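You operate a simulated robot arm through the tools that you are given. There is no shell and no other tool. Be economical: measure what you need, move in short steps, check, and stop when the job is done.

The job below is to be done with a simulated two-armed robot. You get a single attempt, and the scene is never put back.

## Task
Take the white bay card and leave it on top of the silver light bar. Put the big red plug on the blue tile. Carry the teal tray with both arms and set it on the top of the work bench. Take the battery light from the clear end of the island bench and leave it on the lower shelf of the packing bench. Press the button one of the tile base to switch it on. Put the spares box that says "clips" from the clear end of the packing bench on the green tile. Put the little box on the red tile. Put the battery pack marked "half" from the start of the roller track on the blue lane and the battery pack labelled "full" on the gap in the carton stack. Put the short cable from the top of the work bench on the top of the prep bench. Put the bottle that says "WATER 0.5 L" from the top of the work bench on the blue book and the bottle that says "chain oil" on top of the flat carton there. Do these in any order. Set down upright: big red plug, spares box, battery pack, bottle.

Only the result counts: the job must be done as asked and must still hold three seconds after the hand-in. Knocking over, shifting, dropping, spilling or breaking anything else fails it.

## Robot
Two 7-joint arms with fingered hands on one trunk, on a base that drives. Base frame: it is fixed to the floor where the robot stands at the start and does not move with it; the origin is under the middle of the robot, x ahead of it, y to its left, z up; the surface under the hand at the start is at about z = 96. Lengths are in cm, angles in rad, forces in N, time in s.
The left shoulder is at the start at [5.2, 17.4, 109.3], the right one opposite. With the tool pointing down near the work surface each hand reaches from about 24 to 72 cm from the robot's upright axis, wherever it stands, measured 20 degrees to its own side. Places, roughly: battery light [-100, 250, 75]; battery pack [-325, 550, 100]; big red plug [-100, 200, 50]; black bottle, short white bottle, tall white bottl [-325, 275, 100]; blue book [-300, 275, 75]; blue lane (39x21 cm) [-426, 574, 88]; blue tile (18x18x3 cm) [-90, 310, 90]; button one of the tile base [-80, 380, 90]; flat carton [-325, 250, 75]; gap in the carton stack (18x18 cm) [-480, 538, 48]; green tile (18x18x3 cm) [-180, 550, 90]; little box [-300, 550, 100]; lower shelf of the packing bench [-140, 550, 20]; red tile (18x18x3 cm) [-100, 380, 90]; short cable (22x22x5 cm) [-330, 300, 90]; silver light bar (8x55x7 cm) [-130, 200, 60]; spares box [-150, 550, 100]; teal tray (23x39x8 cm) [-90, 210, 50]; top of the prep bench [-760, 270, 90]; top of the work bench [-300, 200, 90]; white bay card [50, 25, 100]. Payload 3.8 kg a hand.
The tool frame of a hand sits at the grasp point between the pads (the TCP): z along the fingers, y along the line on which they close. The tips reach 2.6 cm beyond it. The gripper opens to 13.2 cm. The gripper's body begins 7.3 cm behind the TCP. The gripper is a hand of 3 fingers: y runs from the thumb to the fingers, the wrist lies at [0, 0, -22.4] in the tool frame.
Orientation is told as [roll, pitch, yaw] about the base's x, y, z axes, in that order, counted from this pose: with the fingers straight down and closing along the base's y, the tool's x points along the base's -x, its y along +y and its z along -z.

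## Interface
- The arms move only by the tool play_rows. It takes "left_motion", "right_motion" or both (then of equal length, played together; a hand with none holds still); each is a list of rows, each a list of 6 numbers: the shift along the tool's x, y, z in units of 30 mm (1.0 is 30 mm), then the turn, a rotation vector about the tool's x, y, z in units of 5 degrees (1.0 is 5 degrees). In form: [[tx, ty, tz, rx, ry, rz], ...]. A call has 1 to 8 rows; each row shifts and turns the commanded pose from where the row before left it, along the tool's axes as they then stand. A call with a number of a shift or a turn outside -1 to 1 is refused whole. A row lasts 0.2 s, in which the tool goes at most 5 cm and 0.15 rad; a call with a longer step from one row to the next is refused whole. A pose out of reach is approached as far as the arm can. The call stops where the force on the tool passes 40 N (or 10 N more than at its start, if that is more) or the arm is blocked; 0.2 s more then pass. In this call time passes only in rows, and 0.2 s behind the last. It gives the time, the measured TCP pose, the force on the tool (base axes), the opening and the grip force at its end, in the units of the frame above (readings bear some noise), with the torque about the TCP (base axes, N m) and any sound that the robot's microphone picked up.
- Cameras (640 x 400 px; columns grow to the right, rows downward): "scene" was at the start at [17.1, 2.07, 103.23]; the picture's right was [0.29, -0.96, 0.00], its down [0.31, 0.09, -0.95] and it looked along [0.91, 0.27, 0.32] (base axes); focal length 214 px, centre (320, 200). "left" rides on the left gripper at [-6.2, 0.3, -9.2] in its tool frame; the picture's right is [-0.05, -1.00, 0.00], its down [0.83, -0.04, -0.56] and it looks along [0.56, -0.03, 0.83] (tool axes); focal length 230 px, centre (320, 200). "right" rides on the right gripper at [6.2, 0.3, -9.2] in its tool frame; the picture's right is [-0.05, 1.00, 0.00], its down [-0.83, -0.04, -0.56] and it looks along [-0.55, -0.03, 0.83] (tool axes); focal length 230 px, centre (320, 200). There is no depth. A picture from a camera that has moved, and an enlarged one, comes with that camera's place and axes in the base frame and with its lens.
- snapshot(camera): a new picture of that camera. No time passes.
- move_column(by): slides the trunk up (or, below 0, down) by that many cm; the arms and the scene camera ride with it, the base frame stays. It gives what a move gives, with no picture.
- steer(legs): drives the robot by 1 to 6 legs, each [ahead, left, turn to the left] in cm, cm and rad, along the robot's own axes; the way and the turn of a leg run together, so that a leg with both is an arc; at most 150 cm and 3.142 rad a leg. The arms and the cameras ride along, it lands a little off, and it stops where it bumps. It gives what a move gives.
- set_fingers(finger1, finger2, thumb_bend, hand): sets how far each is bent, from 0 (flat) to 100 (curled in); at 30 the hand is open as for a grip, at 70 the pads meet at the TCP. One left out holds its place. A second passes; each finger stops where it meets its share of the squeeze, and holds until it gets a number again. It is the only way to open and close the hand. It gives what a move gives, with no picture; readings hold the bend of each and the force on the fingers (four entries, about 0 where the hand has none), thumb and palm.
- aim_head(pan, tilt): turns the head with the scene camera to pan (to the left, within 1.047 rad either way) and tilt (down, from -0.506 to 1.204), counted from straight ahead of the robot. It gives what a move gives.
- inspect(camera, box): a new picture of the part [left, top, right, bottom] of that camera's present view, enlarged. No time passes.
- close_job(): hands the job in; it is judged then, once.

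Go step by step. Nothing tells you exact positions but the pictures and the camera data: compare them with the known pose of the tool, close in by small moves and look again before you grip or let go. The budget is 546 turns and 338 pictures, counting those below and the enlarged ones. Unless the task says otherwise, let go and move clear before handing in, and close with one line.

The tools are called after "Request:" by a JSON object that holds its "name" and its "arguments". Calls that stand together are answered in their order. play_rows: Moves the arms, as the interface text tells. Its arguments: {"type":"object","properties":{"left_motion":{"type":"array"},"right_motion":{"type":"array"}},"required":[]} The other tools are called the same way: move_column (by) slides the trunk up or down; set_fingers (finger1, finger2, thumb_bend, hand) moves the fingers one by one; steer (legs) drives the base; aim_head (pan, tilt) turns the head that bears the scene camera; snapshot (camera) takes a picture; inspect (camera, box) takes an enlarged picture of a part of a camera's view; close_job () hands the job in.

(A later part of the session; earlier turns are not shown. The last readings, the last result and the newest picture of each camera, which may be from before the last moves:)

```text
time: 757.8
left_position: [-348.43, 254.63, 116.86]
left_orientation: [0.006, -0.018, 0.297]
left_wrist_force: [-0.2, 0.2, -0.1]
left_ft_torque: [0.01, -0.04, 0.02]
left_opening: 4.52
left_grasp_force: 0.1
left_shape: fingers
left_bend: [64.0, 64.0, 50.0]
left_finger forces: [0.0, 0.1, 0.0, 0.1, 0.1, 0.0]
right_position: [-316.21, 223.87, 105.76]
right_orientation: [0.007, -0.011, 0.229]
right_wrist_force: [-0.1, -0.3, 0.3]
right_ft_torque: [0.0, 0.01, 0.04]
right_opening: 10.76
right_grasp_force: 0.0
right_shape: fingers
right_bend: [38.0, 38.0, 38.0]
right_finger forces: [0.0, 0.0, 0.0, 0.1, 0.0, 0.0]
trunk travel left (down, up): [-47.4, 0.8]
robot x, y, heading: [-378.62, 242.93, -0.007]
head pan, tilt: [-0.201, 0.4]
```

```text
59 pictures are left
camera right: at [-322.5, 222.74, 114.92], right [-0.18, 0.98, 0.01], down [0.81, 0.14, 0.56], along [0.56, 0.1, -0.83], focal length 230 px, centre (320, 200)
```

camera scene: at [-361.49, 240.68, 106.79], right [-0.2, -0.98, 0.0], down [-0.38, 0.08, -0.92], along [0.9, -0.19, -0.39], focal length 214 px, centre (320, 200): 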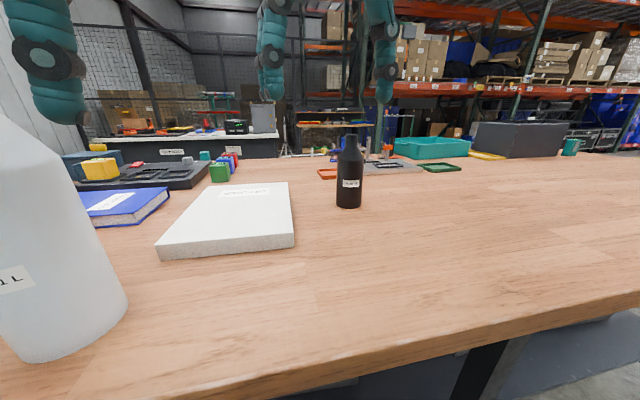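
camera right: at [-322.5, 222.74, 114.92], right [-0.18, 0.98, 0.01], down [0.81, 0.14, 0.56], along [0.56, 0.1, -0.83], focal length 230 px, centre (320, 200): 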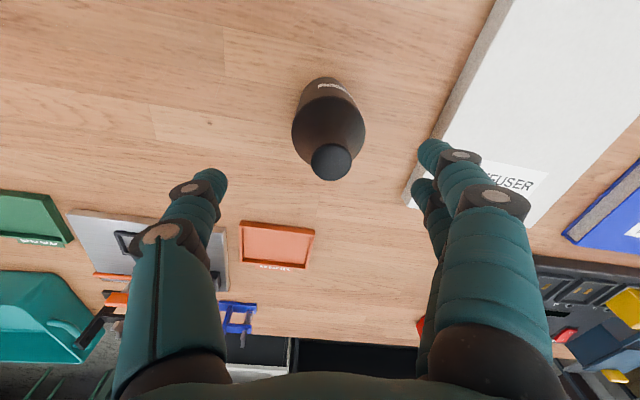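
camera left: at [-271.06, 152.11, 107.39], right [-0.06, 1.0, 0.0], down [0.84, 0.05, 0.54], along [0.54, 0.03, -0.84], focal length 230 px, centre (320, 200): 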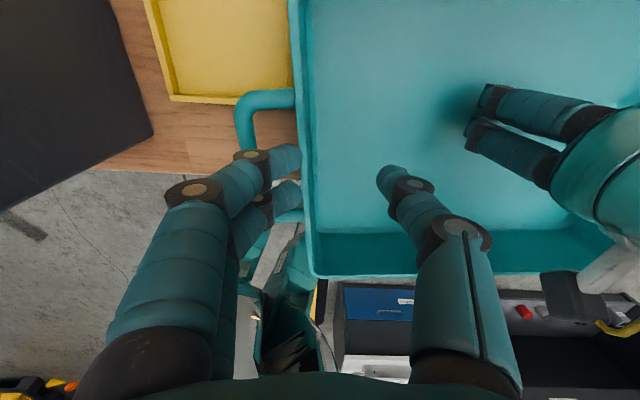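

Right over it. I descend and grip.

Request:
{"name": "play_rows", "arguments": {"right_motion": [[0.1, 0.15, 0.8, 0, 0, 0], [0, 0, 0.9, 0, 0, 0], [0, 0, 0.9, 0, 0, 0], [0, 0, 0.9, 0, 0, 0]]}}

Request:
{"name": "set_fingers", "arguments": {"hand": "right", "finger1": 66, "finger2": 66, "thumb_bend": 66}}

Request:
{"name": "snapshot", "arguments": {"camera": "right"}}

```text
time: 758.8
left_position: [-348.45, 254.58, 116.82]
left_orientation: [0.005, -0.018, 0.298]
left_wrist_force: [-0.2, -0.3, 0.0]
left_ft_torque: [0.01, 0.0, 0.06]
left_opening: 4.53
left_grasp_force: 0.1
left_shape: fingers
left_bend: [64.0, 64.0, 50.0]
left_finger forces: [0.0, 0.0, 0.0, 0.1, 0.0, 0.1]
right_position: [-316.27, 224.26, 95.11]
right_orientation: [0.007, -0.011, 0.226]
right_wrist_force: [-0.2, 0.0, -0.2]
right_ft_torque: [-0.01, -0.01, 0.01]
right_opening: 10.76
right_grasp_force: 0.0
right_shape: fingers
right_bend: [38.0, 38.0, 38.0]
right_finger forces: [0.0, 0.0, 0.1, 0.1, 0.1, 0.0]
trunk travel left (down, up): [-47.4, 0.8]
robot x, y, heading: [-378.9, 242.72, -0.008]
head pan, tilt: [-0.201, 0.4]
```

```text
time: 759.8
left_position: [-348.38, 254.54, 116.83]
left_orientation: [0.006, -0.02, 0.298]
left_wrist_force: [0.1, 0.4, 0.4]
left_ft_torque: [-0.02, 0.0, -0.03]
left_opening: 4.53
left_grasp_force: 0.0
left_shape: fingers
left_bend: [64.0, 64.0, 50.0]
left_finger forces: [0.0, 0.0, 0.0, 0.0, 0.0, 0.1]
right_position: [-316.3, 224.24, 95.08]
right_orientation: [0.008, -0.012, 0.226]
right_wrist_force: [-0.4, 0.1, 1.0]
right_ft_torque: [0.01, -0.02, 0.02]
right_opening: 5.53
right_grasp_force: 16.5
right_shape: fingers
right_bend: [54.0, 55.0, 59.0]
right_finger forces: [8.4, 8.3, 0.0, 0.0, 15.6, 0.0]
trunk travel left (down, up): [-47.4, 0.8]
robot x, y, heading: [-378.81, 242.81, -0.003]
head pan, tilt: [-0.201, 0.4]
```

```text
58 pictures are left
camera right: at [-322.61, 223.19, 104.28], right [-0.17, 0.98, 0.01], down [0.81, 0.14, 0.56], along [0.55, 0.1, -0.83], focal length 230 px, centre (320, 200)
```

right: 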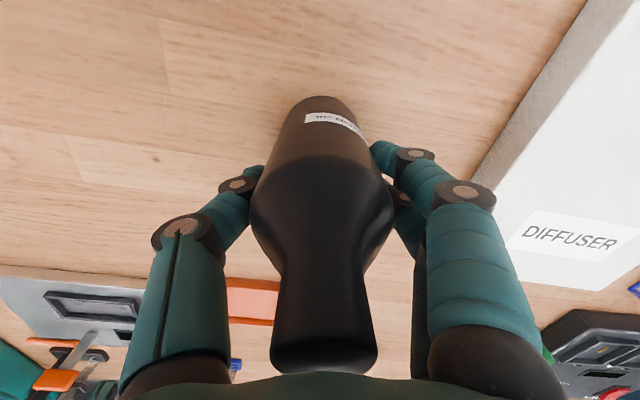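

Gripped. I lift and carry it over the flat carton.

Request:
{"name": "play_rows", "arguments": {"right_motion": [[0, 0, -0.5, 0, 0, 0], [0, 0, -1, 0, 0, 0], [0, 0, -1, 0, 0, 0], [0, 0.9, -0.3, 0, 0, 0], [0, 0.98, 0, 0, 0, 0], [0, 0.98, 0, 0, 0, 0], [0, 0.98, 0, 0, 0, 0], [0, 0.98, 0, 0, 0, 0]]}}

Request:
{"name": "play_rows", "arguments": {"right_motion": [[0.03, 0.98, 0, 0, 0, 0], [0.03, 0.98, 0, 0, 0, 0], [0.03, 0.98, 0, 0, 0, 0], [0, 0.98, 0, 0, 0, 0]]}}

Request:
{"name": "aim_head", "arguments": {"pan": 0.0, "tilt": 0.4}}

Request:
{"name": "snapshot", "arguments": {"camera": "scene"}}

Request:
{"name": "snapshot", "arguments": {"camera": "right"}}

```text
time: 761.6
left_position: [-348.37, 254.52, 116.75]
left_orientation: [0.004, -0.02, 0.298]
left_wrist_force: [0.0, -0.7, -0.5]
left_ft_torque: [-0.01, -0.04, 0.01]
left_opening: 4.5
left_grasp_force: 0.1
left_shape: fingers
left_bend: [64.0, 64.0, 50.0]
left_finger forces: [0.1, 0.0, 0.0, 0.0, 0.0, 0.1]
right_position: [-319.7, 238.47, 103.34]
right_orientation: [0.005, -0.012, 0.226]
right_wrist_force: [0.2, 0.4, -2.4]
right_ft_torque: [-0.02, -0.02, -0.02]
right_opening: 5.49
right_grasp_force: 16.0
right_shape: fingers
right_bend: [54.0, 55.0, 59.0]
right_finger forces: [7.9, 7.9, 0.1, 0.0, 15.4, 0.1]
trunk travel left (down, up): [-47.4, 0.8]
robot x, y, heading: [-378.68, 242.7, -0.006]
head pan, tilt: [-0.201, 0.4]
```

```text
time: 762.6
left_position: [-348.42, 254.56, 116.84]
left_orientation: [0.004, -0.018, 0.299]
left_wrist_force: [0.1, 0.7, 0.4]
left_ft_torque: [-0.03, -0.01, -0.02]
left_opening: 4.51
left_grasp_force: 0.1
left_shape: fingers
left_bend: [64.0, 64.0, 50.0]
left_finger forces: [0.1, 0.0, 0.1, 0.1, 0.1, 0.1]
right_position: [-322.69, 249.87, 103.65]
right_orientation: [0.006, -0.013, 0.227]
right_wrist_force: [0.0, 0.7, -3.2]
right_ft_torque: [-0.01, -0.01, 0.0]
right_opening: 5.5
right_grasp_force: 16.3
right_shape: fingers
right_bend: [54.0, 55.0, 59.0]
right_finger forces: [8.0, 7.9, 0.0, 0.0, 15.6, 0.1]
trunk travel left (down, up): [-47.4, 0.8]
robot x, y, heading: [-378.82, 242.58, -0.006]
head pan, tilt: [-0.201, 0.4]
```

```text
time: 763.4
left_position: [-348.49, 254.49, 116.78]
left_orientation: [0.005, -0.02, 0.298]
left_wrist_force: [-0.6, 0.3, 0.2]
left_ft_torque: [-0.02, 0.01, 0.0]
left_opening: 4.5
left_grasp_force: 0.1
left_shape: fingers
left_bend: [64.0, 64.0, 50.0]
left_finger forces: [0.1, 0.1, 0.0, 0.0, 0.0, 0.0]
right_position: [-322.74, 249.7, 103.68]
right_orientation: [0.008, -0.011, 0.226]
right_wrist_force: [0.5, 0.5, -2.4]
right_ft_torque: [0.0, 0.02, -0.01]
right_opening: 5.51
right_grasp_force: 16.0
right_shape: fingers
right_bend: [54.0, 55.0, 59.0]
right_finger forces: [8.0, 7.9, 0.1, 0.0, 15.5, 0.1]
trunk travel left (down, up): [-47.4, 0.8]
robot x, y, heading: [-378.87, 242.7, -0.006]
head pan, tilt: [0.0, 0.4]
```

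```text
57 pictures are left
camera scene: at [-358.84, 242.49, 106.79], right [-0.01, -1.0, 0.0], down [-0.39, 0.0, -0.92], along [0.92, -0.01, -0.39], focal length 214 px, centre (320, 200)
```

scene: 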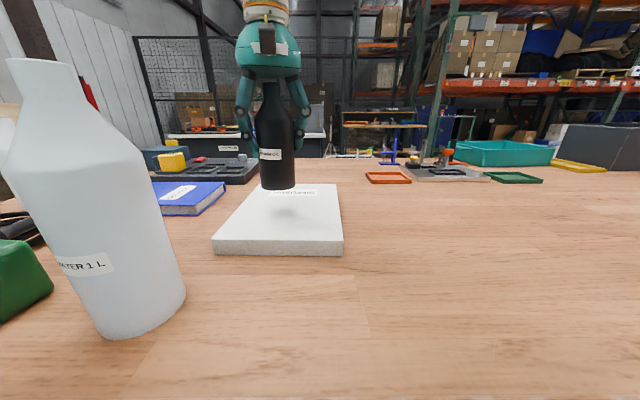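

```text
56 pictures are left
camera right: at [-328.81, 248.55, 112.8], right [-0.17, 0.98, 0.01], down [0.81, 0.14, 0.56], along [0.55, 0.1, -0.83], focal length 230 px, centre (320, 200)
```

right: 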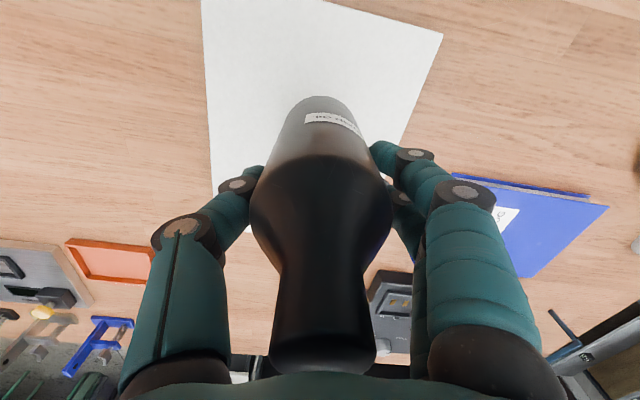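

Request:
{"name": "play_rows", "arguments": {"right_motion": [[0, 0, 0.9, 0, 0, 0], [0, 0, 0.4, 0, 0, 0], [0, 0, 0.15, 0, 0, 0], [0, 0, 0.12, 0, 0, 0]]}}

Request:
{"name": "inspect", "arguments": {"camera": "scene", "box": [200, 80, 360, 260]}}

```text
time: 764.4
left_position: [-348.36, 254.54, 116.73]
left_orientation: [0.007, -0.02, 0.298]
left_wrist_force: [0.0, -0.2, -0.6]
left_ft_torque: [-0.01, 0.03, 0.01]
left_opening: 4.51
left_grasp_force: 0.0
left_shape: fingers
left_bend: [64.0, 64.0, 50.0]
left_finger forces: [0.0, 0.0, 0.1, 0.0, 0.0, 0.1]
right_position: [-322.49, 249.77, 98.97]
right_orientation: [0.007, -0.013, 0.227]
right_wrist_force: [-0.2, -0.1, -3.5]
right_ft_torque: [0.01, -0.03, -0.01]
right_opening: 5.53
right_grasp_force: 16.0
right_shape: fingers
right_bend: [54.0, 55.0, 59.0]
right_finger forces: [8.0, 7.8, 0.0, 0.0, 15.5, 0.0]
trunk travel left (down, up): [-47.4, 0.8]
robot x, y, heading: [-378.54, 242.83, -0.004]
head pan, tilt: [0.0, 0.4]
```

```text
2.22 times, centred on (280, 170) of scene
camera zoom: at [-358.83, 242.51, 106.79], right [-0.01, -1.0, 0.0], down [-0.39, 0.0, -0.92], along [0.92, -0.01, -0.39], focal length 477 px, centre (409, 267)
```

zoom: 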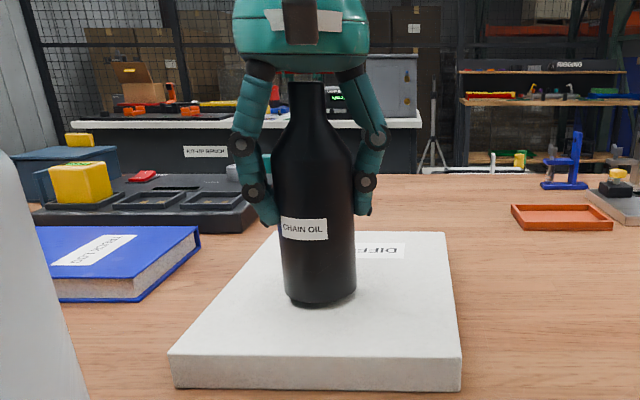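

Request:
{"name": "play_rows", "arguments": {"right_motion": [[0, 0, 0.12, 0, 0, 0], [0, 0, 0.12, 0, 0, 0], [0, 0, 0.1, 0, 0, 0]]}}

```text
time: 765.1
left_position: [-348.49, 254.44, 116.73]
left_orientation: [0.006, -0.019, 0.298]
left_wrist_force: [0.3, -0.1, 0.8]
left_ft_torque: [0.01, -0.02, 0.03]
left_opening: 4.51
left_grasp_force: 0.0
left_shape: fingers
left_bend: [64.0, 64.0, 50.0]
left_finger forces: [0.0, 0.0, 0.1, 0.1, 0.1, 0.0]
right_position: [-322.49, 249.69, 97.99]
right_orientation: [0.006, -0.016, 0.228]
right_wrist_force: [-0.5, -1.9, 4.2]
right_ft_torque: [-0.1, 0.0, 0.01]
right_opening: 5.5
right_grasp_force: 16.1
right_shape: fingers
right_bend: [54.0, 55.0, 59.0]
right_finger forces: [7.8, 7.9, 0.0, 0.0, 16.3, 0.0]
trunk travel left (down, up): [-47.4, 0.8]
robot x, y, heading: [-379.04, 242.83, -0.004]
head pan, tilt: [0.0, 0.4]
```

Contact. I release, rise, and check.

Request:
{"name": "set_fingers", "arguments": {"hand": "right", "finger1": 38, "finger2": 38, "thumb_bend": 40}}

Request:
{"name": "play_rows", "arguments": {"right_motion": [[0, 0, -0.5, 0, 0, 0], [0, 0, -1, 0, 0, 0], [0, 0, -1, 0, 0, 0], [0, 0, -1, 0, 0, 0], [0, 0, -0.8, 0, 0, 0]]}}

Request:
{"name": "snapshot", "arguments": {"camera": "scene"}}

```text
time: 766.1
left_position: [-348.35, 254.54, 116.78]
left_orientation: [0.005, -0.019, 0.299]
left_wrist_force: [0.2, 0.3, -0.2]
left_ft_torque: [0.01, 0.01, -0.01]
left_opening: 4.49
left_grasp_force: 0.0
left_shape: fingers
left_bend: [64.0, 64.0, 50.0]
left_finger forces: [0.0, 0.1, 0.0, 0.0, 0.0, 0.1]
right_position: [-322.51, 249.76, 97.83]
right_orientation: [0.007, -0.012, 0.228]
right_wrist_force: [-0.2, 0.5, 0.1]
right_ft_torque: [-0.02, 0.01, 0.01]
right_opening: 10.44
right_grasp_force: 0.0
right_shape: fingers
right_bend: [38.0, 38.0, 40.0]
right_finger forces: [0.0, 0.0, 0.0, 0.0, 0.0, 0.0]
trunk travel left (down, up): [-47.4, 0.8]
robot x, y, heading: [-378.79, 242.45, -0.001]
head pan, tilt: [0.0, 0.4]
```

```text
time: 767.4
left_position: [-348.55, 254.55, 116.81]
left_orientation: [0.005, -0.02, 0.298]
left_wrist_force: [0.0, 0.3, 0.0]
left_ft_torque: [-0.04, 0.03, 0.02]
left_opening: 4.49
left_grasp_force: 0.0
left_shape: fingers
left_bend: [64.0, 64.0, 50.0]
left_finger forces: [0.0, 0.0, 0.1, 0.0, 0.1, 0.1]
right_position: [-322.75, 249.71, 110.68]
right_orientation: [0.004, -0.013, 0.23]
right_wrist_force: [-1.2, -0.3, 0.7]
right_ft_torque: [-0.05, 0.0, 0.0]
right_opening: 10.43
right_grasp_force: 0.2
right_shape: fingers
right_bend: [38.0, 38.0, 40.0]
right_finger forces: [0.1, 0.0, 0.1, 0.0, 0.0, 0.0]
trunk travel left (down, up): [-47.4, 0.8]
robot x, y, heading: [-379.1, 242.62, -0.003]
head pan, tilt: [0.0, 0.4]
```

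```text
54 pictures are left
camera scene: at [-358.93, 242.54, 106.82], right [-0.01, -1.0, 0.0], down [-0.39, 0.0, -0.92], along [0.92, -0.01, -0.39], focal length 214 px, centre (320, 200)
```

scene: 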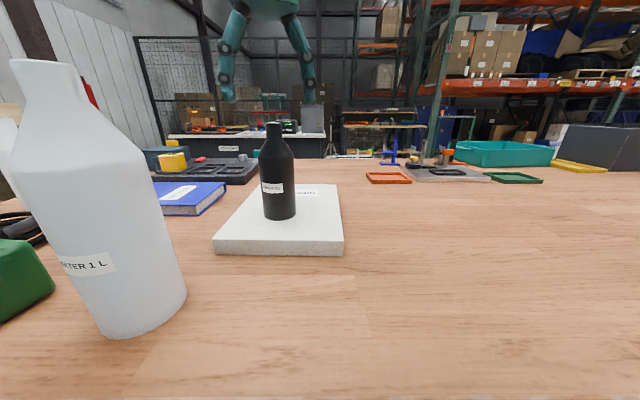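

The oil stands on the flat carton. Next the 0.5 L bottle from the bench's north end: back off, drive round, face −y.

Request:
{"name": "steer", "arguments": {"legs": [[-26, 0, 0], [0, 132, 0], [112, 0, 0], [0, 0, -1.571]]}}

Request:
{"name": "aim_head", "arguments": {"pan": -0.1, "tilt": 0.4}}

Request:
{"name": "snapshot", "arguments": {"camera": "scene"}}

```text
time: 789.5
left_position: [-279.44, 344.05, 116.85]
left_orientation: [0.005, -0.02, -1.226]
left_wrist_force: [0.2, -0.3, -0.6]
left_ft_torque: [0.0, -0.02, -0.03]
left_opening: 4.53
left_grasp_force: 0.0
left_shape: fingers
left_bend: [64.0, 64.0, 50.0]
left_finger forces: [0.0, 0.1, 0.0, 0.1, 0.0, 0.1]
right_position: [-283.09, 318.14, 110.74]
right_orientation: [0.008, -0.012, -1.3]
right_wrist_force: [0.1, -0.3, -0.3]
right_ft_torque: [0.03, -0.03, -0.01]
right_opening: 10.41
right_grasp_force: 0.0
right_shape: fingers
right_bend: [38.0, 38.0, 40.0]
right_finger forces: [0.0, 0.0, 0.1, 0.0, 0.1, 0.1]
trunk travel left (down, up): [-47.4, 0.8]
robot x, y, heading: [-292.17, 374.09, -1.531]
head pan, tilt: [0.0, 0.4]
```

```text
time: 790.2
left_position: [-279.5, 344.03, 116.8]
left_orientation: [0.006, -0.019, -1.227]
left_wrist_force: [-0.4, -1.5, 0.6]
left_ft_torque: [-0.01, 0.02, 0.03]
left_opening: 4.5
left_grasp_force: 0.0
left_shape: fingers
left_bend: [64.0, 64.0, 50.0]
left_finger forces: [0.1, 0.0, 0.1, 0.1, 0.1, 0.0]
right_position: [-283.03, 318.13, 110.61]
right_orientation: [0.008, -0.012, -1.298]
right_wrist_force: [-0.6, -0.6, 0.4]
right_ft_torque: [0.01, 0.0, 0.03]
right_opening: 10.41
right_grasp_force: 0.1
right_shape: fingers
right_bend: [38.0, 38.0, 40.0]
right_finger forces: [0.0, 0.0, 0.1, 0.0, 0.0, 0.0]
trunk travel left (down, up): [-47.4, 0.8]
robot x, y, heading: [-292.63, 373.84, -1.528]
head pan, tilt: [-0.099, 0.4]
```

```text
53 pictures are left
camera scene: at [-292.88, 353.64, 106.79], right [-1.0, 0.06, 0.0], down [0.02, 0.39, -0.92], along [-0.05, -0.92, -0.39], focal length 214 px, centre (320, 200)
```

scene: 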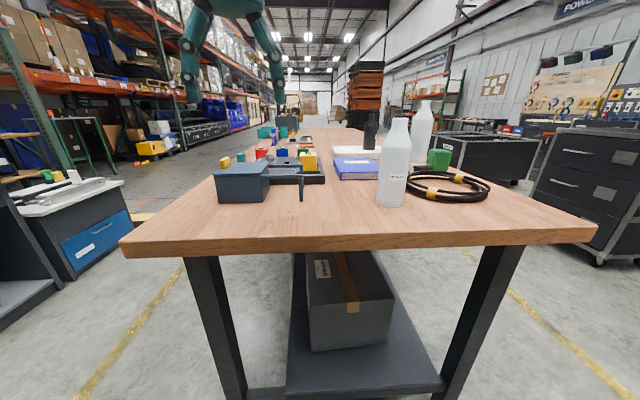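

Request:
{"name": "steer", "arguments": {"legs": [[22, 0, -0.04]]}}

Request:
{"name": "play_rows", "arguments": {"right_motion": [[0.68, -0.93, 0, 0, 0, 0], [0.68, -0.93, 0, 0, 0, 0], [0.68, -0.93, 0, 0, 0, 0], [0.68, -0.93, 0, 0, 0, 0], [0.68, -0.93, 0, 0, 0, 0], [0.68, -0.93, 0, 0, 0, 0], [0.68, -0.93, 0, 0, 0, 0], [0.68, -0.93, 0, 0, 0, 0]]}}

Request:
{"name": "snapshot", "arguments": {"camera": "right"}}

```text
time: 791.9
left_position: [-280.23, 321.54, 116.71]
left_orientation: [0.006, -0.019, -1.269]
left_wrist_force: [-0.6, 0.2, 0.1]
left_ft_torque: [0.0, -0.02, 0.02]
left_opening: 4.52
left_grasp_force: 0.1
left_shape: fingers
left_bend: [64.0, 64.0, 50.0]
left_finger forces: [0.0, 0.0, 0.0, 0.0, 0.0, 0.0]
right_position: [-284.89, 295.78, 110.65]
right_orientation: [0.006, -0.011, -1.339]
right_wrist_force: [0.9, 0.1, 0.0]
right_ft_torque: [-0.02, 0.01, 0.01]
right_opening: 10.43
right_grasp_force: 0.1
right_shape: fingers
right_bend: [38.0, 38.0, 40.0]
right_finger forces: [0.0, 0.1, 0.0, 0.0, 0.0, 0.1]
trunk travel left (down, up): [-47.4, 0.8]
robot x, y, heading: [-291.98, 352.0, -1.571]
head pan, tilt: [-0.099, 0.4]
```

```text
time: 793.7
left_position: [-280.46, 321.55, 116.81]
left_orientation: [0.004, -0.02, -1.268]
left_wrist_force: [0.0, 0.4, 0.6]
left_ft_torque: [-0.01, -0.02, 0.02]
left_opening: 4.5
left_grasp_force: 0.1
left_shape: fingers
left_bend: [64.0, 64.0, 50.0]
left_finger forces: [0.0, 0.0, 0.0, 0.2, 0.0, 0.0]
right_position: [-310.71, 306.46, 110.36]
right_orientation: [0.007, -0.012, -1.336]
right_wrist_force: [0.8, 1.0, -0.6]
right_ft_torque: [0.02, -0.03, 0.03]
right_opening: 10.46
right_grasp_force: 0.1
right_shape: fingers
right_bend: [38.0, 38.0, 40.0]
right_finger forces: [0.0, 0.0, 0.0, 0.0, 0.0, 0.0]
trunk travel left (down, up): [-47.4, 0.8]
robot x, y, heading: [-292.2, 351.93, -1.574]
head pan, tilt: [-0.099, 0.4]
```

```text
52 pictures are left
camera right: at [-312.04, 312.73, 119.5], right [0.98, 0.18, 0.01], down [0.14, -0.81, 0.57], along [0.11, -0.56, -0.82], focal length 230 px, centre (320, 200)
```

right: 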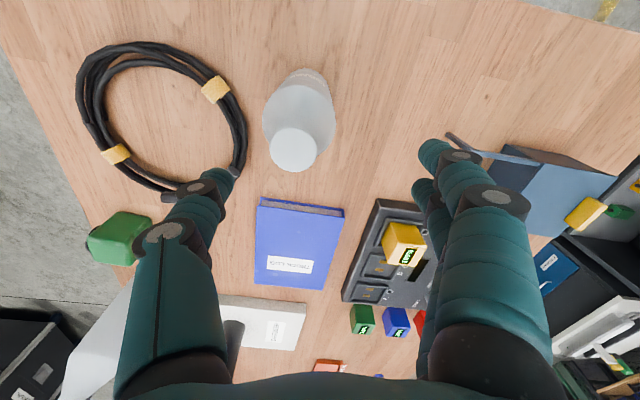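

Clear top view. Bottle axis ≈(-312.8, 307); book spans x −317.6..−303.6, y 268–290. I centre, descend and grip.

Request:
{"name": "play_rows", "arguments": {"right_motion": [[0.33, -0.64, 0.2, 0, 0, 0], [0, 0, 0.95, 0, 0, 0], [0, 0, 0.95, 0, 0, 0], [0, 0, 0.95, 0, 0, 0], [0, 0, 0.95, 0, 0, 0]]}}

Request:
{"name": "snapshot", "arguments": {"camera": "right"}}

```text
time: 794.9
left_position: [-280.3, 321.53, 116.81]
left_orientation: [0.006, -0.019, -1.269]
left_wrist_force: [0.3, -0.3, -0.3]
left_ft_torque: [-0.01, 0.01, 0.01]
left_opening: 4.53
left_grasp_force: 0.2
left_shape: fingers
left_bend: [64.0, 64.0, 50.0]
left_finger forces: [0.1, 0.0, 0.0, 0.0, 0.0, 0.0]
right_position: [-312.5, 306.96, 98.17]
right_orientation: [0.006, -0.012, -1.337]
right_wrist_force: [-0.3, -0.4, 1.4]
right_ft_torque: [-0.02, 0.02, -0.02]
right_opening: 10.48
right_grasp_force: 0.0
right_shape: fingers
right_bend: [38.0, 38.0, 40.0]
right_finger forces: [0.1, 0.0, 0.1, 0.1, 0.1, 0.0]
trunk travel left (down, up): [-47.4, 0.8]
robot x, y, heading: [-292.2, 351.65, -1.577]
head pan, tilt: [-0.099, 0.4]
```

```text
51 pictures are left
camera right: at [-313.74, 313.04, 107.33], right [0.98, 0.18, 0.01], down [0.14, -0.81, 0.56], along [0.11, -0.55, -0.83], focal length 230 px, centre (320, 200)
```

right: 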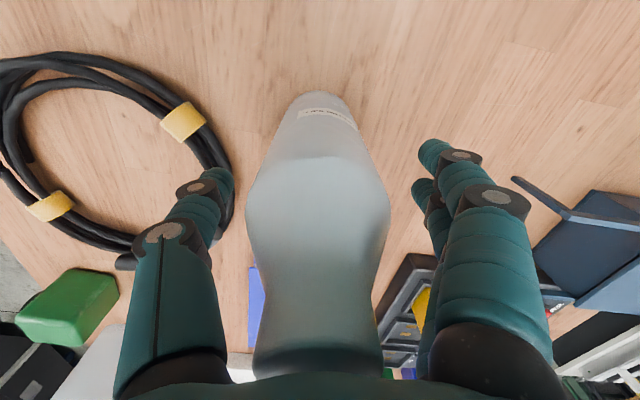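

Request:
{"name": "set_fingers", "arguments": {"hand": "right", "finger1": 66, "finger2": 66, "thumb_bend": 66}}

Request:
{"name": "play_rows", "arguments": {"right_motion": [[0, 0, -0.4, 0, 0, 0], [0, 0, -0.8, 0, 0, 0], [0, 0, -0.8, 0, 0, 0]]}}

Request:
{"name": "snapshot", "arguments": {"camera": "scene"}}

```text
time: 795.9
left_position: [-280.27, 321.61, 116.86]
left_orientation: [0.005, -0.019, -1.269]
left_wrist_force: [0.0, -0.2, 0.3]
left_ft_torque: [-0.01, -0.03, -0.01]
left_opening: 4.53
left_grasp_force: 0.0
left_shape: fingers
left_bend: [64.0, 64.0, 50.0]
left_finger forces: [0.0, 0.1, 0.1, 0.0, 0.1, 0.0]
right_position: [-312.51, 306.83, 98.21]
right_orientation: [0.008, -0.013, -1.338]
right_wrist_force: [-1.9, -0.4, 0.4]
right_ft_torque: [-0.01, 0.03, 0.0]
right_opening: 5.74
right_grasp_force: 16.2
right_shape: fingers
right_bend: [54.0, 53.0, 58.0]
right_finger forces: [7.8, 8.0, 0.0, 0.1, 16.9, 0.0]
trunk travel left (down, up): [-47.4, 0.8]
robot x, y, heading: [-292.15, 351.73, -1.57]
head pan, tilt: [-0.099, 0.4]
```

```text
time: 796.7
left_position: [-280.28, 321.5, 116.69]
left_orientation: [0.005, -0.019, -1.268]
left_wrist_force: [0.4, -0.5, -0.3]
left_ft_torque: [-0.01, -0.01, -0.02]
left_opening: 4.52
left_grasp_force: 0.0
left_shape: fingers
left_bend: [64.0, 64.0, 50.0]
left_finger forces: [0.0, 0.1, 0.0, 0.0, 0.0, 0.0]
right_position: [-312.28, 306.85, 104.31]
right_orientation: [0.007, -0.011, -1.339]
right_wrist_force: [-0.1, -0.1, -5.0]
right_ft_torque: [0.02, 0.01, 0.0]
right_opening: 5.72
right_grasp_force: 16.5
right_shape: fingers
right_bend: [54.0, 52.0, 58.0]
right_finger forces: [7.9, 8.4, 0.0, 0.0, 16.4, 0.0]
trunk travel left (down, up): [-47.4, 0.8]
robot x, y, heading: [-292.08, 352.03, -1.571]
head pan, tilt: [-0.099, 0.4]
```

```text
50 pictures are left
camera scene: at [-293.28, 331.63, 106.79], right [-0.99, 0.1, 0.0], down [0.04, 0.39, -0.92], along [-0.09, -0.92, -0.39], focal length 214 px, centre (320, 200)
```

scene: 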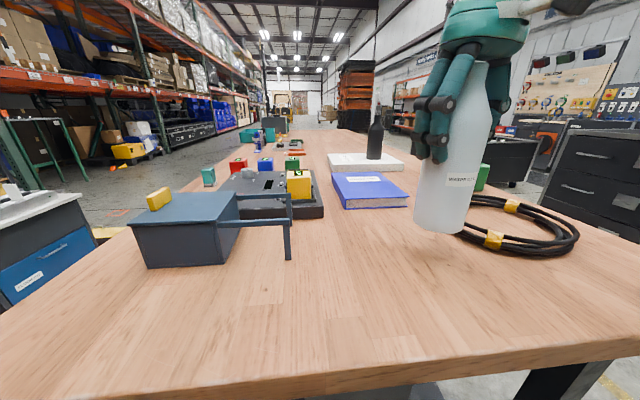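

Request:
{"name": "steer", "arguments": {"legs": [[2, 0, 0]]}}

Request:
{"name": "play_rows", "arguments": {"right_motion": [[-0.88, -0.14, 0, 0, 0, 0], [-0.88, -0.14, 0, 0, 0, 0], [-0.88, -0.14, 0, 0, 0, 0], [-0.88, -0.14, 0, 0, 0, 0], [-0.88, -0.14, 0, 0, 0, 0], [-0.88, -0.14, 0, 0, 0, 0], [-0.88, -0.14, 0, 0, 0, 0], [-0.88, -0.14, 0, 0, 0, 0]]}}

Request:
{"name": "snapshot", "arguments": {"camera": "right"}}

Request:
{"name": "snapshot", "arguments": {"camera": "scene"}}

```text
time: 797.5
left_position: [-280.22, 319.77, 116.76]
left_orientation: [0.004, -0.021, -1.27]
left_wrist_force: [-0.4, 0.6, 0.0]
left_ft_torque: [0.0, 0.03, -0.02]
left_opening: 4.53
left_grasp_force: 0.2
left_shape: fingers
left_bend: [64.0, 64.0, 50.0]
left_finger forces: [0.1, 0.0, 0.0, 0.0, 0.1, 0.0]
right_position: [-312.34, 305.03, 104.33]
right_orientation: [0.007, -0.014, -1.339]
right_wrist_force: [-1.2, -0.2, -5.2]
right_ft_torque: [-0.01, 0.02, 0.01]
right_opening: 5.74
right_grasp_force: 16.4
right_shape: fingers
right_bend: [54.0, 53.0, 58.0]
right_finger forces: [8.0, 8.4, 0.0, 0.0, 16.5, 0.0]
trunk travel left (down, up): [-47.4, 0.8]
robot x, y, heading: [-292.02, 350.1, -1.572]
head pan, tilt: [-0.099, 0.4]
```

```text
time: 799.3
left_position: [-280.22, 319.59, 116.75]
left_orientation: [0.003, -0.019, -1.27]
left_wrist_force: [0.1, 0.6, -0.4]
left_ft_torque: [0.01, -0.01, 0.03]
left_opening: 4.52
left_grasp_force: 0.0
left_shape: fingers
left_bend: [64.0, 64.0, 50.0]
left_finger forces: [0.0, 0.1, 0.0, 0.0, 0.0, 0.0]
right_position: [-310.86, 284.68, 104.41]
right_orientation: [0.006, -0.012, -1.336]
right_wrist_force: [1.6, 1.0, -4.5]
right_ft_torque: [-0.01, 0.01, -0.02]
right_opening: 5.71
right_grasp_force: 17.2
right_shape: fingers
right_bend: [54.0, 52.0, 59.0]
right_finger forces: [8.7, 8.5, 0.0, 0.1, 16.5, 0.0]
right hand out of reach, approached as far as the arm can: row 8
trunk travel left (down, up): [-47.4, 0.8]
robot x, y, heading: [-292.04, 349.8, -1.57]
head pan, tilt: [-0.099, 0.4]
```

```text
49 pictures are left
camera right: at [-312.09, 290.97, 113.62], right [0.98, 0.18, 0.01], down [0.15, -0.81, 0.56], along [0.11, -0.55, -0.83], focal length 230 px, centre (320, 200)
```

right: 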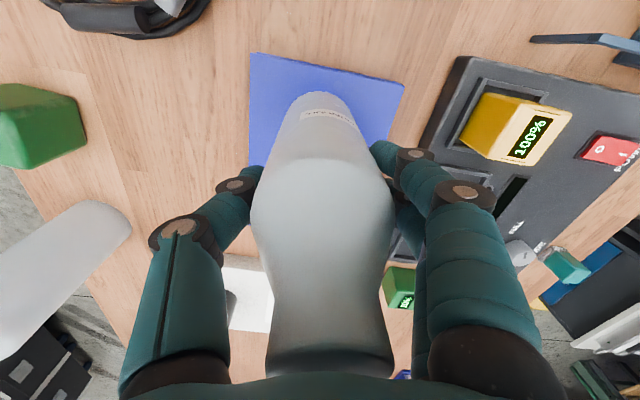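

```text
48 pictures are left
camera scene: at [-293.21, 329.72, 106.78], right [-0.99, 0.1, 0.0], down [0.04, 0.39, -0.92], along [-0.09, -0.92, -0.39], focal length 214 px, centre (320, 200)
```

scene: 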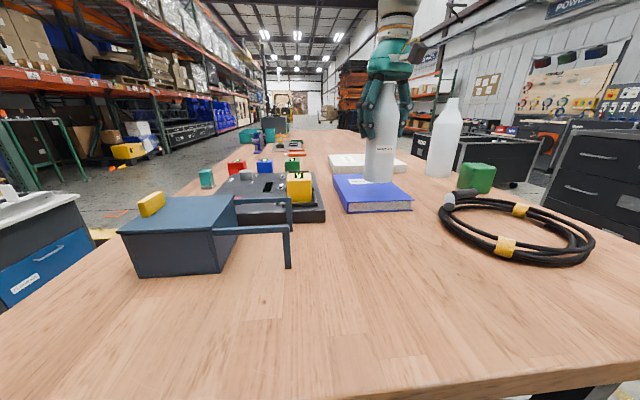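

Over the book. I lower to contact.

Request:
{"name": "play_rows", "arguments": {"right_motion": [[0, 0, 0.5, 0, 0, 0], [-0.3, 0, 0.2, 0, 0, 0], [-0.1, 0, 0.15, 0, 0, 0], [0, 0, 0.12, 0, 0, 0]]}}

Request:
{"name": "inspect", "arguments": {"camera": "scene", "box": [310, 80, 450, 230]}}

```text
time: 800.3
left_position: [-280.2, 319.57, 116.76]
left_orientation: [0.004, -0.018, -1.269]
left_wrist_force: [0.0, -0.5, 0.3]
left_ft_torque: [-0.02, 0.01, -0.01]
left_opening: 4.52
left_grasp_force: 0.0
left_shape: fingers
left_bend: [64.0, 64.0, 50.0]
left_finger forces: [0.0, 0.0, 0.1, 0.0, 0.0, 0.0]
right_position: [-310.92, 284.49, 101.64]
right_orientation: [0.004, -0.01, -1.34]
right_wrist_force: [0.2, -0.3, -5.6]
right_ft_torque: [0.04, 0.01, 0.02]
right_opening: 5.71
right_grasp_force: 16.9
right_shape: fingers
right_bend: [54.0, 52.0, 59.0]
right_finger forces: [8.6, 8.4, 0.0, 0.0, 16.6, 0.0]
right hand out of reach, approached as far as the arm can: row 2, 3
trunk travel left (down, up): [-47.4, 0.8]
robot x, y, heading: [-292.32, 350.04, -1.576]
head pan, tilt: [-0.099, 0.4]
```

```text
2.67 times, centred on (380, 155) of scene
camera zoom: at [-293.27, 329.67, 106.78], right [-0.99, 0.1, 0.0], down [0.04, 0.39, -0.92], along [-0.09, -0.92, -0.39], focal length 572 px, centre (160, 320)
```

zoom: 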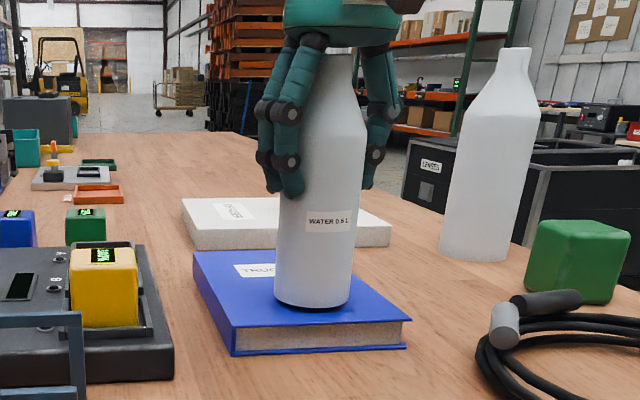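

Request:
{"name": "play_rows", "arguments": {"right_motion": [[0, 0, 0.12, 0, 0, 0], [0, 0, 0.12, 0, 0, 0], [0, 0, 0.1, 0, 0, 0]]}}

```text
time: 801.1
left_position: [-280.28, 319.78, 116.97]
left_orientation: [0.003, -0.021, -1.27]
left_wrist_force: [0.1, -0.3, 0.8]
left_ft_torque: [-0.01, 0.01, -0.01]
left_opening: 4.54
left_grasp_force: 0.1
left_shape: fingers
left_bend: [64.0, 64.0, 50.0]
left_finger forces: [0.1, 0.0, 0.0, 0.0, 0.0, 0.0]
right_position: [-311.12, 284.64, 100.84]
right_orientation: [0.006, -0.019, -1.339]
right_wrist_force: [-3.2, 0.9, 8.2]
right_ft_torque: [0.04, -0.04, 0.01]
right_opening: 5.69
right_grasp_force: 17.6
right_shape: fingers
right_bend: [54.0, 53.0, 59.0]
right_finger forces: [8.6, 8.2, 0.0, 0.1, 18.4, 0.1]
trunk travel left (down, up): [-47.4, 0.8]
robot x, y, heading: [-292.3, 350.32, -1.567]
head pan, tilt: [-0.099, 0.4]
```

Contact. I release and rise.

Request:
{"name": "set_fingers", "arguments": {"hand": "right", "finger1": 38, "finger2": 38, "thumb_bend": 40}}

Request:
{"name": "play_rows", "arguments": {"right_motion": [[0, 0, -0.5, 0, 0, 0], [0, 0, -1, 0, 0, 0], [0, 0, -1, 0, 0, 0], [0, 0, -1, 0, 0, 0], [0, 0, -0.7, 0, 0, 0]]}}

Request:
{"name": "snapshot", "arguments": {"camera": "right"}}

```text
time: 802.1
left_position: [-280.33, 319.58, 116.8]
left_orientation: [0.007, -0.02, -1.268]
left_wrist_force: [1.8, 0.0, -0.4]
left_ft_torque: [-0.03, 0.0, -0.02]
left_opening: 4.52
left_grasp_force: 0.1
left_shape: fingers
left_bend: [64.0, 64.0, 50.0]
left_finger forces: [0.1, 0.0, 0.1, 0.0, 0.1, 0.1]
right_position: [-310.95, 284.54, 100.55]
right_orientation: [0.008, -0.012, -1.34]
right_wrist_force: [0.0, 0.3, -0.5]
right_ft_torque: [-0.02, 0.02, 0.02]
right_opening: 10.47
right_grasp_force: 0.2
right_shape: fingers
right_bend: [38.0, 38.0, 40.0]
right_finger forces: [0.0, 0.1, 0.0, 0.0, 0.1, 0.1]
trunk travel left (down, up): [-47.4, 0.8]
robot x, y, heading: [-292.0, 350.12, -1.575]
head pan, tilt: [-0.099, 0.4]
```

```text
time: 803.3
left_position: [-280.34, 319.42, 116.84]
left_orientation: [0.006, -0.018, -1.27]
left_wrist_force: [-0.2, 0.4, 0.8]
left_ft_torque: [-0.02, 0.01, 0.02]
left_opening: 4.53
left_grasp_force: 0.1
left_shape: fingers
left_bend: [64.0, 64.0, 50.0]
left_finger forces: [0.0, 0.0, 0.0, 0.1, 0.0, 0.1]
right_position: [-312.12, 286.32, 113.28]
right_orientation: [0.007, -0.013, -1.338]
right_wrist_force: [-0.9, -0.4, -1.0]
right_ft_torque: [0.02, -0.01, 0.01]
right_opening: 10.44
right_grasp_force: 0.2
right_shape: fingers
right_bend: [38.0, 38.0, 40.0]
right_finger forces: [0.0, 0.0, 0.1, 0.0, 0.1, 0.0]
right hand out of reach, approached as far as the arm can: row 2, 3, 4, 5
trunk travel left (down, up): [-47.4, 0.8]
robot x, y, heading: [-292.52, 350.03, -1.573]
head pan, tilt: [-0.099, 0.4]
```

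```text
46 pictures are left
camera right: at [-313.42, 292.54, 122.36], right [0.98, 0.18, 0.01], down [0.14, -0.81, 0.56], along [0.11, -0.55, -0.83], focal length 230 px, centre (320, 200)
```

right: 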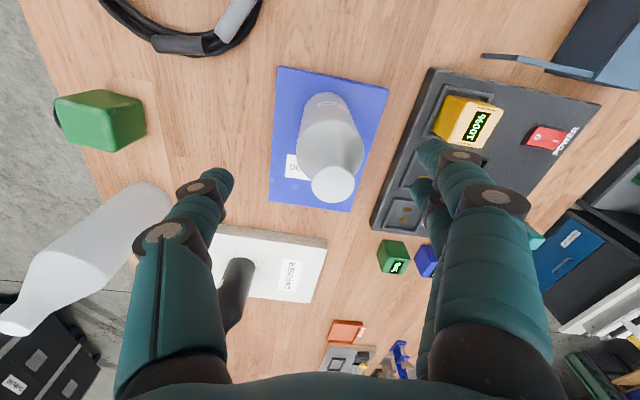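

The 0.5 L bottle stands on the book. I back off, retract the right arm and drive round to the −x side for the cable.

Request:
{"name": "steer", "arguments": {"legs": [[-30, 0, 0]]}}

Request:
{"name": "play_rows", "arguments": {"right_motion": [[0.8, 0, -0.6, 0, 0, 0], [0.8, 0, -0.6, 0, 0, 0], [0.8, 0, -0.4, 0, 0, 0], [0.8, 0, 0, 0, 0, 0], [0.8, 0, 0, 0, 0, 0], [0.8, 0, 0, 0, 0, 0], [0.8, 0, 0, 0, 0, 0], [0.8, 0, 0, 0, 0, 0]]}}

Request:
{"name": "steer", "arguments": {"legs": [[0, 0, 1.571], [-115, 0, 0], [0, -50, 0]]}}

Request:
{"name": "aim_head", "arguments": {"pan": -0.2, "tilt": 0.45}}

Request:
{"name": "snapshot", "arguments": {"camera": "scene"}}

```text
time: 805.4
left_position: [-280.3, 350.04, 116.72]
left_orientation: [0.006, -0.019, -1.265]
left_wrist_force: [0.0, 0.9, -0.2]
left_ft_torque: [0.0, 0.0, -0.02]
left_opening: 4.5
left_grasp_force: 0.1
left_shape: fingers
left_bend: [64.0, 64.0, 50.0]
left_finger forces: [0.1, 0.1, 0.0, 0.0, 0.1, 0.0]
right_position: [-311.92, 316.77, 113.08]
right_orientation: [0.006, -0.012, -1.336]
right_wrist_force: [0.9, -0.4, -0.4]
right_ft_torque: [0.0, 0.0, 0.04]
right_opening: 10.43
right_grasp_force: 0.0
right_shape: fingers
right_bend: [38.0, 38.0, 40.0]
right_finger forces: [0.0, 0.1, 0.0, 0.1, 0.0, 0.0]
trunk travel left (down, up): [-47.4, 0.8]
robot x, y, heading: [-292.14, 380.49, -1.569]
head pan, tilt: [-0.099, 0.4]
```

```text
time: 807.2
left_position: [-280.22, 350.12, 116.93]
left_orientation: [0.006, -0.02, -1.264]
left_wrist_force: [0.7, 0.5, -0.2]
left_ft_torque: [0.0, -0.02, -0.01]
left_opening: 4.54
left_grasp_force: 0.1
left_shape: fingers
left_bend: [64.0, 64.0, 50.0]
left_finger forces: [0.0, 0.0, 0.0, 0.1, 0.0, 0.0]
right_position: [-316.53, 335.5, 117.83]
right_orientation: [0.007, -0.013, -1.334]
right_wrist_force: [0.0, 0.4, 0.8]
right_ft_torque: [-0.05, 0.0, -0.02]
right_opening: 10.45
right_grasp_force: 0.0
right_shape: fingers
right_bend: [38.0, 38.0, 40.0]
right_finger forces: [0.1, 0.0, 0.0, 0.0, 0.0, 0.1]
trunk travel left (down, up): [-47.4, 0.8]
robot x, y, heading: [-292.43, 380.18, -1.571]
head pan, tilt: [-0.099, 0.4]
```

```text
time: 821.3
left_position: [-375.35, 341.89, 116.86]
left_orientation: [0.005, -0.019, 0.313]
left_wrist_force: [-0.2, 0.1, 0.0]
left_ft_torque: [0.0, -0.05, 0.01]
left_opening: 4.53
left_grasp_force: 0.2
left_shape: fingers
left_bend: [64.0, 64.0, 50.0]
left_finger forces: [0.1, 0.0, 0.0, 0.0, 0.0, 0.0]
right_position: [-360.36, 305.81, 117.68]
right_orientation: [0.006, -0.011, 0.245]
right_wrist_force: [0.0, -1.3, 0.9]
right_ft_torque: [0.01, 0.01, -0.01]
right_opening: 10.47
right_grasp_force: 0.0
right_shape: fingers
right_bend: [38.0, 38.0, 40.0]
right_finger forces: [0.0, 0.0, 0.0, 0.1, 0.1, 0.1]
trunk travel left (down, up): [-47.4, 0.8]
robot x, y, heading: [-405.49, 329.78, 0.009]
head pan, tilt: [-0.099, 0.4]
```

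```text
time: 822.0
left_position: [-375.3, 341.92, 116.77]
left_orientation: [0.004, -0.018, 0.314]
left_wrist_force: [-0.5, -1.5, 0.4]
left_ft_torque: [-0.01, 0.03, -0.02]
left_opening: 4.5
left_grasp_force: 0.0
left_shape: fingers
left_bend: [64.0, 64.0, 50.0]
left_finger forces: [0.0, 0.0, 0.1, 0.0, 0.0, 0.0]
right_position: [-360.3, 305.64, 117.7]
right_orientation: [0.005, -0.011, 0.243]
right_wrist_force: [0.0, 0.2, 0.5]
right_ft_torque: [0.02, 0.01, 0.01]
right_opening: 10.46
right_grasp_force: 0.1
right_shape: fingers
right_bend: [38.0, 38.0, 40.0]
right_finger forces: [0.0, 0.0, 0.0, 0.0, 0.0, 0.1]
trunk travel left (down, up): [-47.4, 0.8]
robot x, y, heading: [-405.48, 329.61, 0.008]
head pan, tilt: [-0.201, 0.45]
```

```text
45 pictures are left
camera scene: at [-385.8, 327.86, 106.33], right [-0.19, -0.98, 0.0], down [-0.43, 0.08, -0.9], along [0.88, -0.17, -0.44], focal length 214 px, centre (320, 200)
```

scene: 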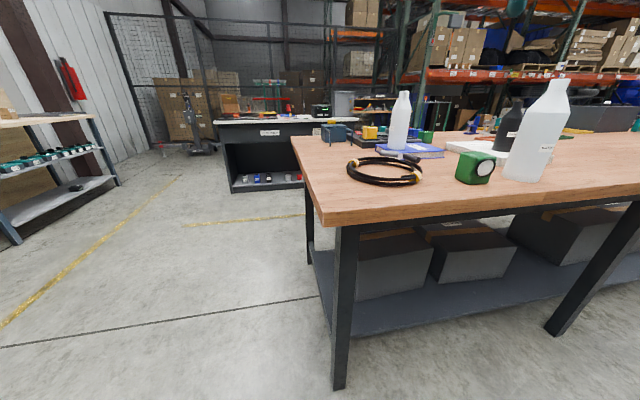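

Request:
{"name": "steer", "arguments": {"legs": [[26, 0, 0]]}}

Request:
{"name": "set_fingers", "arguments": {"hand": "right", "finger1": 54, "finger2": 54, "thumb_bend": 54}}

Request:
{"name": "play_rows", "arguments": {"right_motion": [[0, 0.8, 0.8, 0, 0, 0.8], [0, 0.8, 0.8, 0, 0, 0.8], [0, 0, 0.8, 0, 0, 0.8], [0, 0, 0.8, 0, 0, 0]]}}

Request:
{"name": "snapshot", "arguments": {"camera": "right"}}

```text
time: 823.9
left_position: [-349.23, 342.07, 116.9]
left_orientation: [0.005, -0.019, 0.311]
left_wrist_force: [0.6, 0.0, -0.3]
left_ft_torque: [0.03, 0.0, -0.01]
left_opening: 4.53
left_grasp_force: 0.0
left_shape: fingers
left_bend: [64.0, 64.0, 50.0]
left_finger forces: [0.1, 0.0, 0.1, 0.0, 0.0, 0.0]
right_position: [-334.17, 305.87, 117.81]
right_orientation: [0.006, -0.012, 0.242]
right_wrist_force: [0.0, -0.4, 0.1]
right_ft_torque: [-0.02, -0.01, 0.02]
right_opening: 10.49
right_grasp_force: 0.0
right_shape: fingers
right_bend: [38.0, 38.0, 40.0]
right_finger forces: [0.0, 0.0, 0.1, 0.1, 0.1, 0.0]
trunk travel left (down, up): [-47.4, 0.8]
robot x, y, heading: [-379.29, 329.94, 0.006]
head pan, tilt: [-0.201, 0.45]
```

```text
time: 824.9
left_position: [-349.12, 342.07, 116.86]
left_orientation: [0.005, -0.018, 0.312]
left_wrist_force: [0.6, 0.3, 0.2]
left_ft_torque: [-0.04, 0.03, 0.03]
left_opening: 4.5
left_grasp_force: 0.0
left_shape: fingers
left_bend: [64.0, 64.0, 50.0]
left_finger forces: [0.1, 0.0, 0.0, 0.1, 0.0, 0.0]
right_position: [-334.15, 305.86, 117.87]
right_orientation: [0.008, -0.012, 0.244]
right_wrist_force: [0.2, 0.4, -0.1]
right_ft_torque: [0.0, 0.04, -0.02]
right_opening: 5.52
right_grasp_force: 0.0
right_shape: fingers
right_bend: [54.0, 54.0, 54.0]
right_finger forces: [0.1, 0.0, 0.0, 0.0, 0.1, 0.1]
trunk travel left (down, up): [-47.4, 0.8]
robot x, y, heading: [-379.27, 330.05, 0.01]
head pan, tilt: [-0.201, 0.45]
```

```text
time: 825.9
left_position: [-349.23, 342.16, 116.74]
left_orientation: [0.005, -0.02, 0.312]
left_wrist_force: [0.7, 0.4, -1.2]
left_ft_torque: [-0.02, 0.01, 0.0]
left_opening: 4.51
left_grasp_force: 0.0
left_shape: fingers
left_bend: [64.0, 64.0, 50.0]
left_finger forces: [0.0, 0.0, 0.0, 0.1, 0.1, 0.0]
right_position: [-335.2, 310.75, 108.34]
right_orientation: [0.008, -0.01, 0.031]
right_wrist_force: [-1.6, 0.3, 0.1]
right_ft_torque: [0.0, 0.04, -0.01]
right_opening: 5.48
right_grasp_force: 0.1
right_shape: fingers
right_bend: [54.0, 54.0, 54.0]
right_finger forces: [0.0, 0.0, 0.1, 0.0, 0.0, 0.0]
trunk travel left (down, up): [-47.4, 0.8]
robot x, y, heading: [-379.36, 329.97, 0.013]
head pan, tilt: [-0.201, 0.45]
```

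```text
44 pictures are left
camera right: at [-341.49, 310.78, 117.5], right [0.02, 1.0, 0.01], down [0.83, -0.02, 0.56], along [0.56, 0.0, -0.83], focal length 230 px, centre (320, 200)
```

right: 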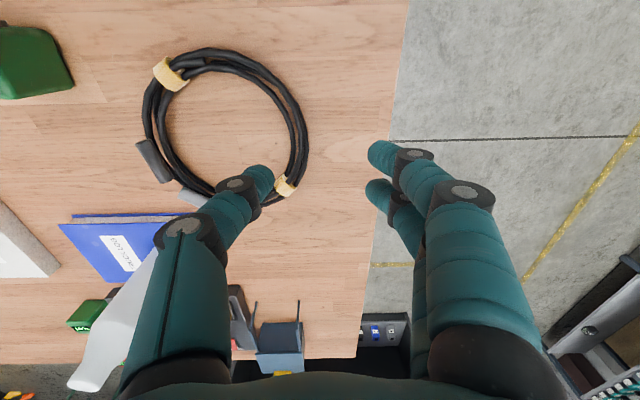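

Request:
{"name": "play_rows", "arguments": {"right_motion": [[-0.57, -0.42, 0.5, 0, 0, 0], [-0.57, -0.42, 0.5, 0, 0, 0], [0, 0, 1, 0, 0, 0], [0, 0, 1, 0, 0, 0], [0, 0, 1, 0, 0, 0]]}}

Request:
{"name": "snapshot", "arguments": {"camera": "right"}}

```text
time: 827.1
left_position: [-349.03, 342.2, 116.77]
left_orientation: [0.006, -0.019, 0.312]
left_wrist_force: [0.4, 0.0, -1.0]
left_ft_torque: [0.01, 0.0, 0.0]
left_opening: 4.49
left_grasp_force: 0.0
left_shape: fingers
left_bend: [64.0, 64.0, 50.0]
left_finger forces: [0.0, 0.0, 0.1, 0.0, 0.0, 0.0]
right_position: [-331.27, 308.45, 96.15]
right_orientation: [0.008, -0.012, 0.033]
right_wrist_force: [0.9, 0.5, -0.1]
right_ft_torque: [-0.02, -0.01, 0.0]
right_opening: 5.51
right_grasp_force: 0.0
right_shape: fingers
right_bend: [54.0, 54.0, 54.0]
right_finger forces: [0.0, 0.0, 0.0, 0.0, 0.0, 0.0]
trunk travel left (down, up): [-47.4, 0.8]
robot x, y, heading: [-379.16, 329.82, 0.002]
head pan, tilt: [-0.201, 0.45]
```

```text
43 pictures are left
camera right: at [-337.67, 308.59, 105.36], right [0.02, 1.0, 0.01], down [0.83, -0.02, 0.56], along [0.56, 0.0, -0.83], focal length 230 px, centre (320, 200)
```

right: 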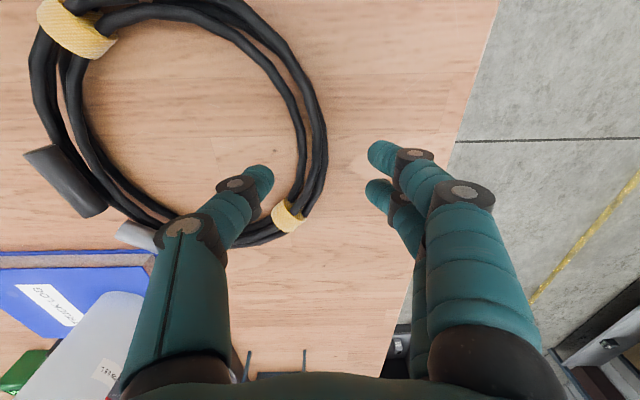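

Request:
{"name": "play_rows", "arguments": {"right_motion": [[0, -0.17, 0.7, 0, 0, 0], [0, 0, 0.8, 0, 0, 0], [0, 0, 0.55, 0, 0, 0]]}}

Request:
{"name": "set_fingers", "arguments": {"hand": "right", "finger1": 75, "finger2": 75, "thumb_bend": 75}}

Request:
{"name": "snapshot", "arguments": {"camera": "right"}}

```text
time: 827.9
left_position: [-349.3, 342.16, 116.8]
left_orientation: [0.004, -0.019, 0.313]
left_wrist_force: [-0.2, -0.5, -0.4]
left_ft_torque: [-0.01, 0.01, -0.01]
left_opening: 4.51
left_grasp_force: 0.0
left_shape: fingers
left_bend: [64.0, 64.0, 50.0]
left_finger forces: [0.1, 0.1, 0.0, 0.0, 0.0, 0.1]
right_position: [-331.52, 308.01, 90.11]
right_orientation: [0.009, -0.01, 0.034]
right_wrist_force: [-0.7, 0.5, -0.6]
right_ft_torque: [0.05, -0.03, 0.03]
right_opening: 5.5
right_grasp_force: 0.1
right_shape: fingers
right_bend: [54.0, 54.0, 54.0]
right_finger forces: [0.0, 0.0, 0.0, 0.0, 0.0, 0.0]
trunk travel left (down, up): [-47.4, 0.8]
robot x, y, heading: [-379.7, 329.89, 0.011]
head pan, tilt: [-0.201, 0.45]
```

```text
time: 828.9
left_position: [-349.14, 342.11, 116.75]
left_orientation: [0.004, -0.019, 0.312]
left_wrist_force: [-0.1, 0.3, -0.4]
left_ft_torque: [-0.01, -0.01, 0.05]
left_opening: 4.5
left_grasp_force: 0.0
left_shape: fingers
left_bend: [64.0, 64.0, 50.0]
left_finger forces: [0.0, 0.0, 0.0, 0.0, 0.0, 0.0]
right_position: [-331.47, 307.99, 90.16]
right_orientation: [0.009, -0.01, 0.033]
right_wrist_force: [0.4, -2.3, -0.6]
right_ft_torque: [-0.04, 0.03, -0.01]
right_opening: 2.51
right_grasp_force: 16.7
right_shape: fingers
right_bend: [66.0, 66.0, 66.0]
right_finger forces: [8.0, 7.9, 0.0, 0.0, 17.5, 0.0]
trunk travel left (down, up): [-47.4, 0.8]
robot x, y, heading: [-379.4, 329.85, 0.008]
head pan, tilt: [-0.201, 0.45]
```

```text
42 pictures are left
camera right: at [-337.75, 308.1, 99.26], right [0.02, 1.0, 0.01], down [0.83, -0.02, 0.56], along [0.56, 0.0, -0.83], focal length 230 px, centre (320, 200)
```

right: 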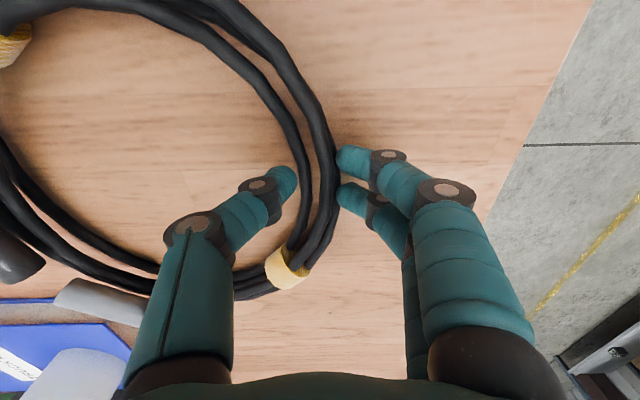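

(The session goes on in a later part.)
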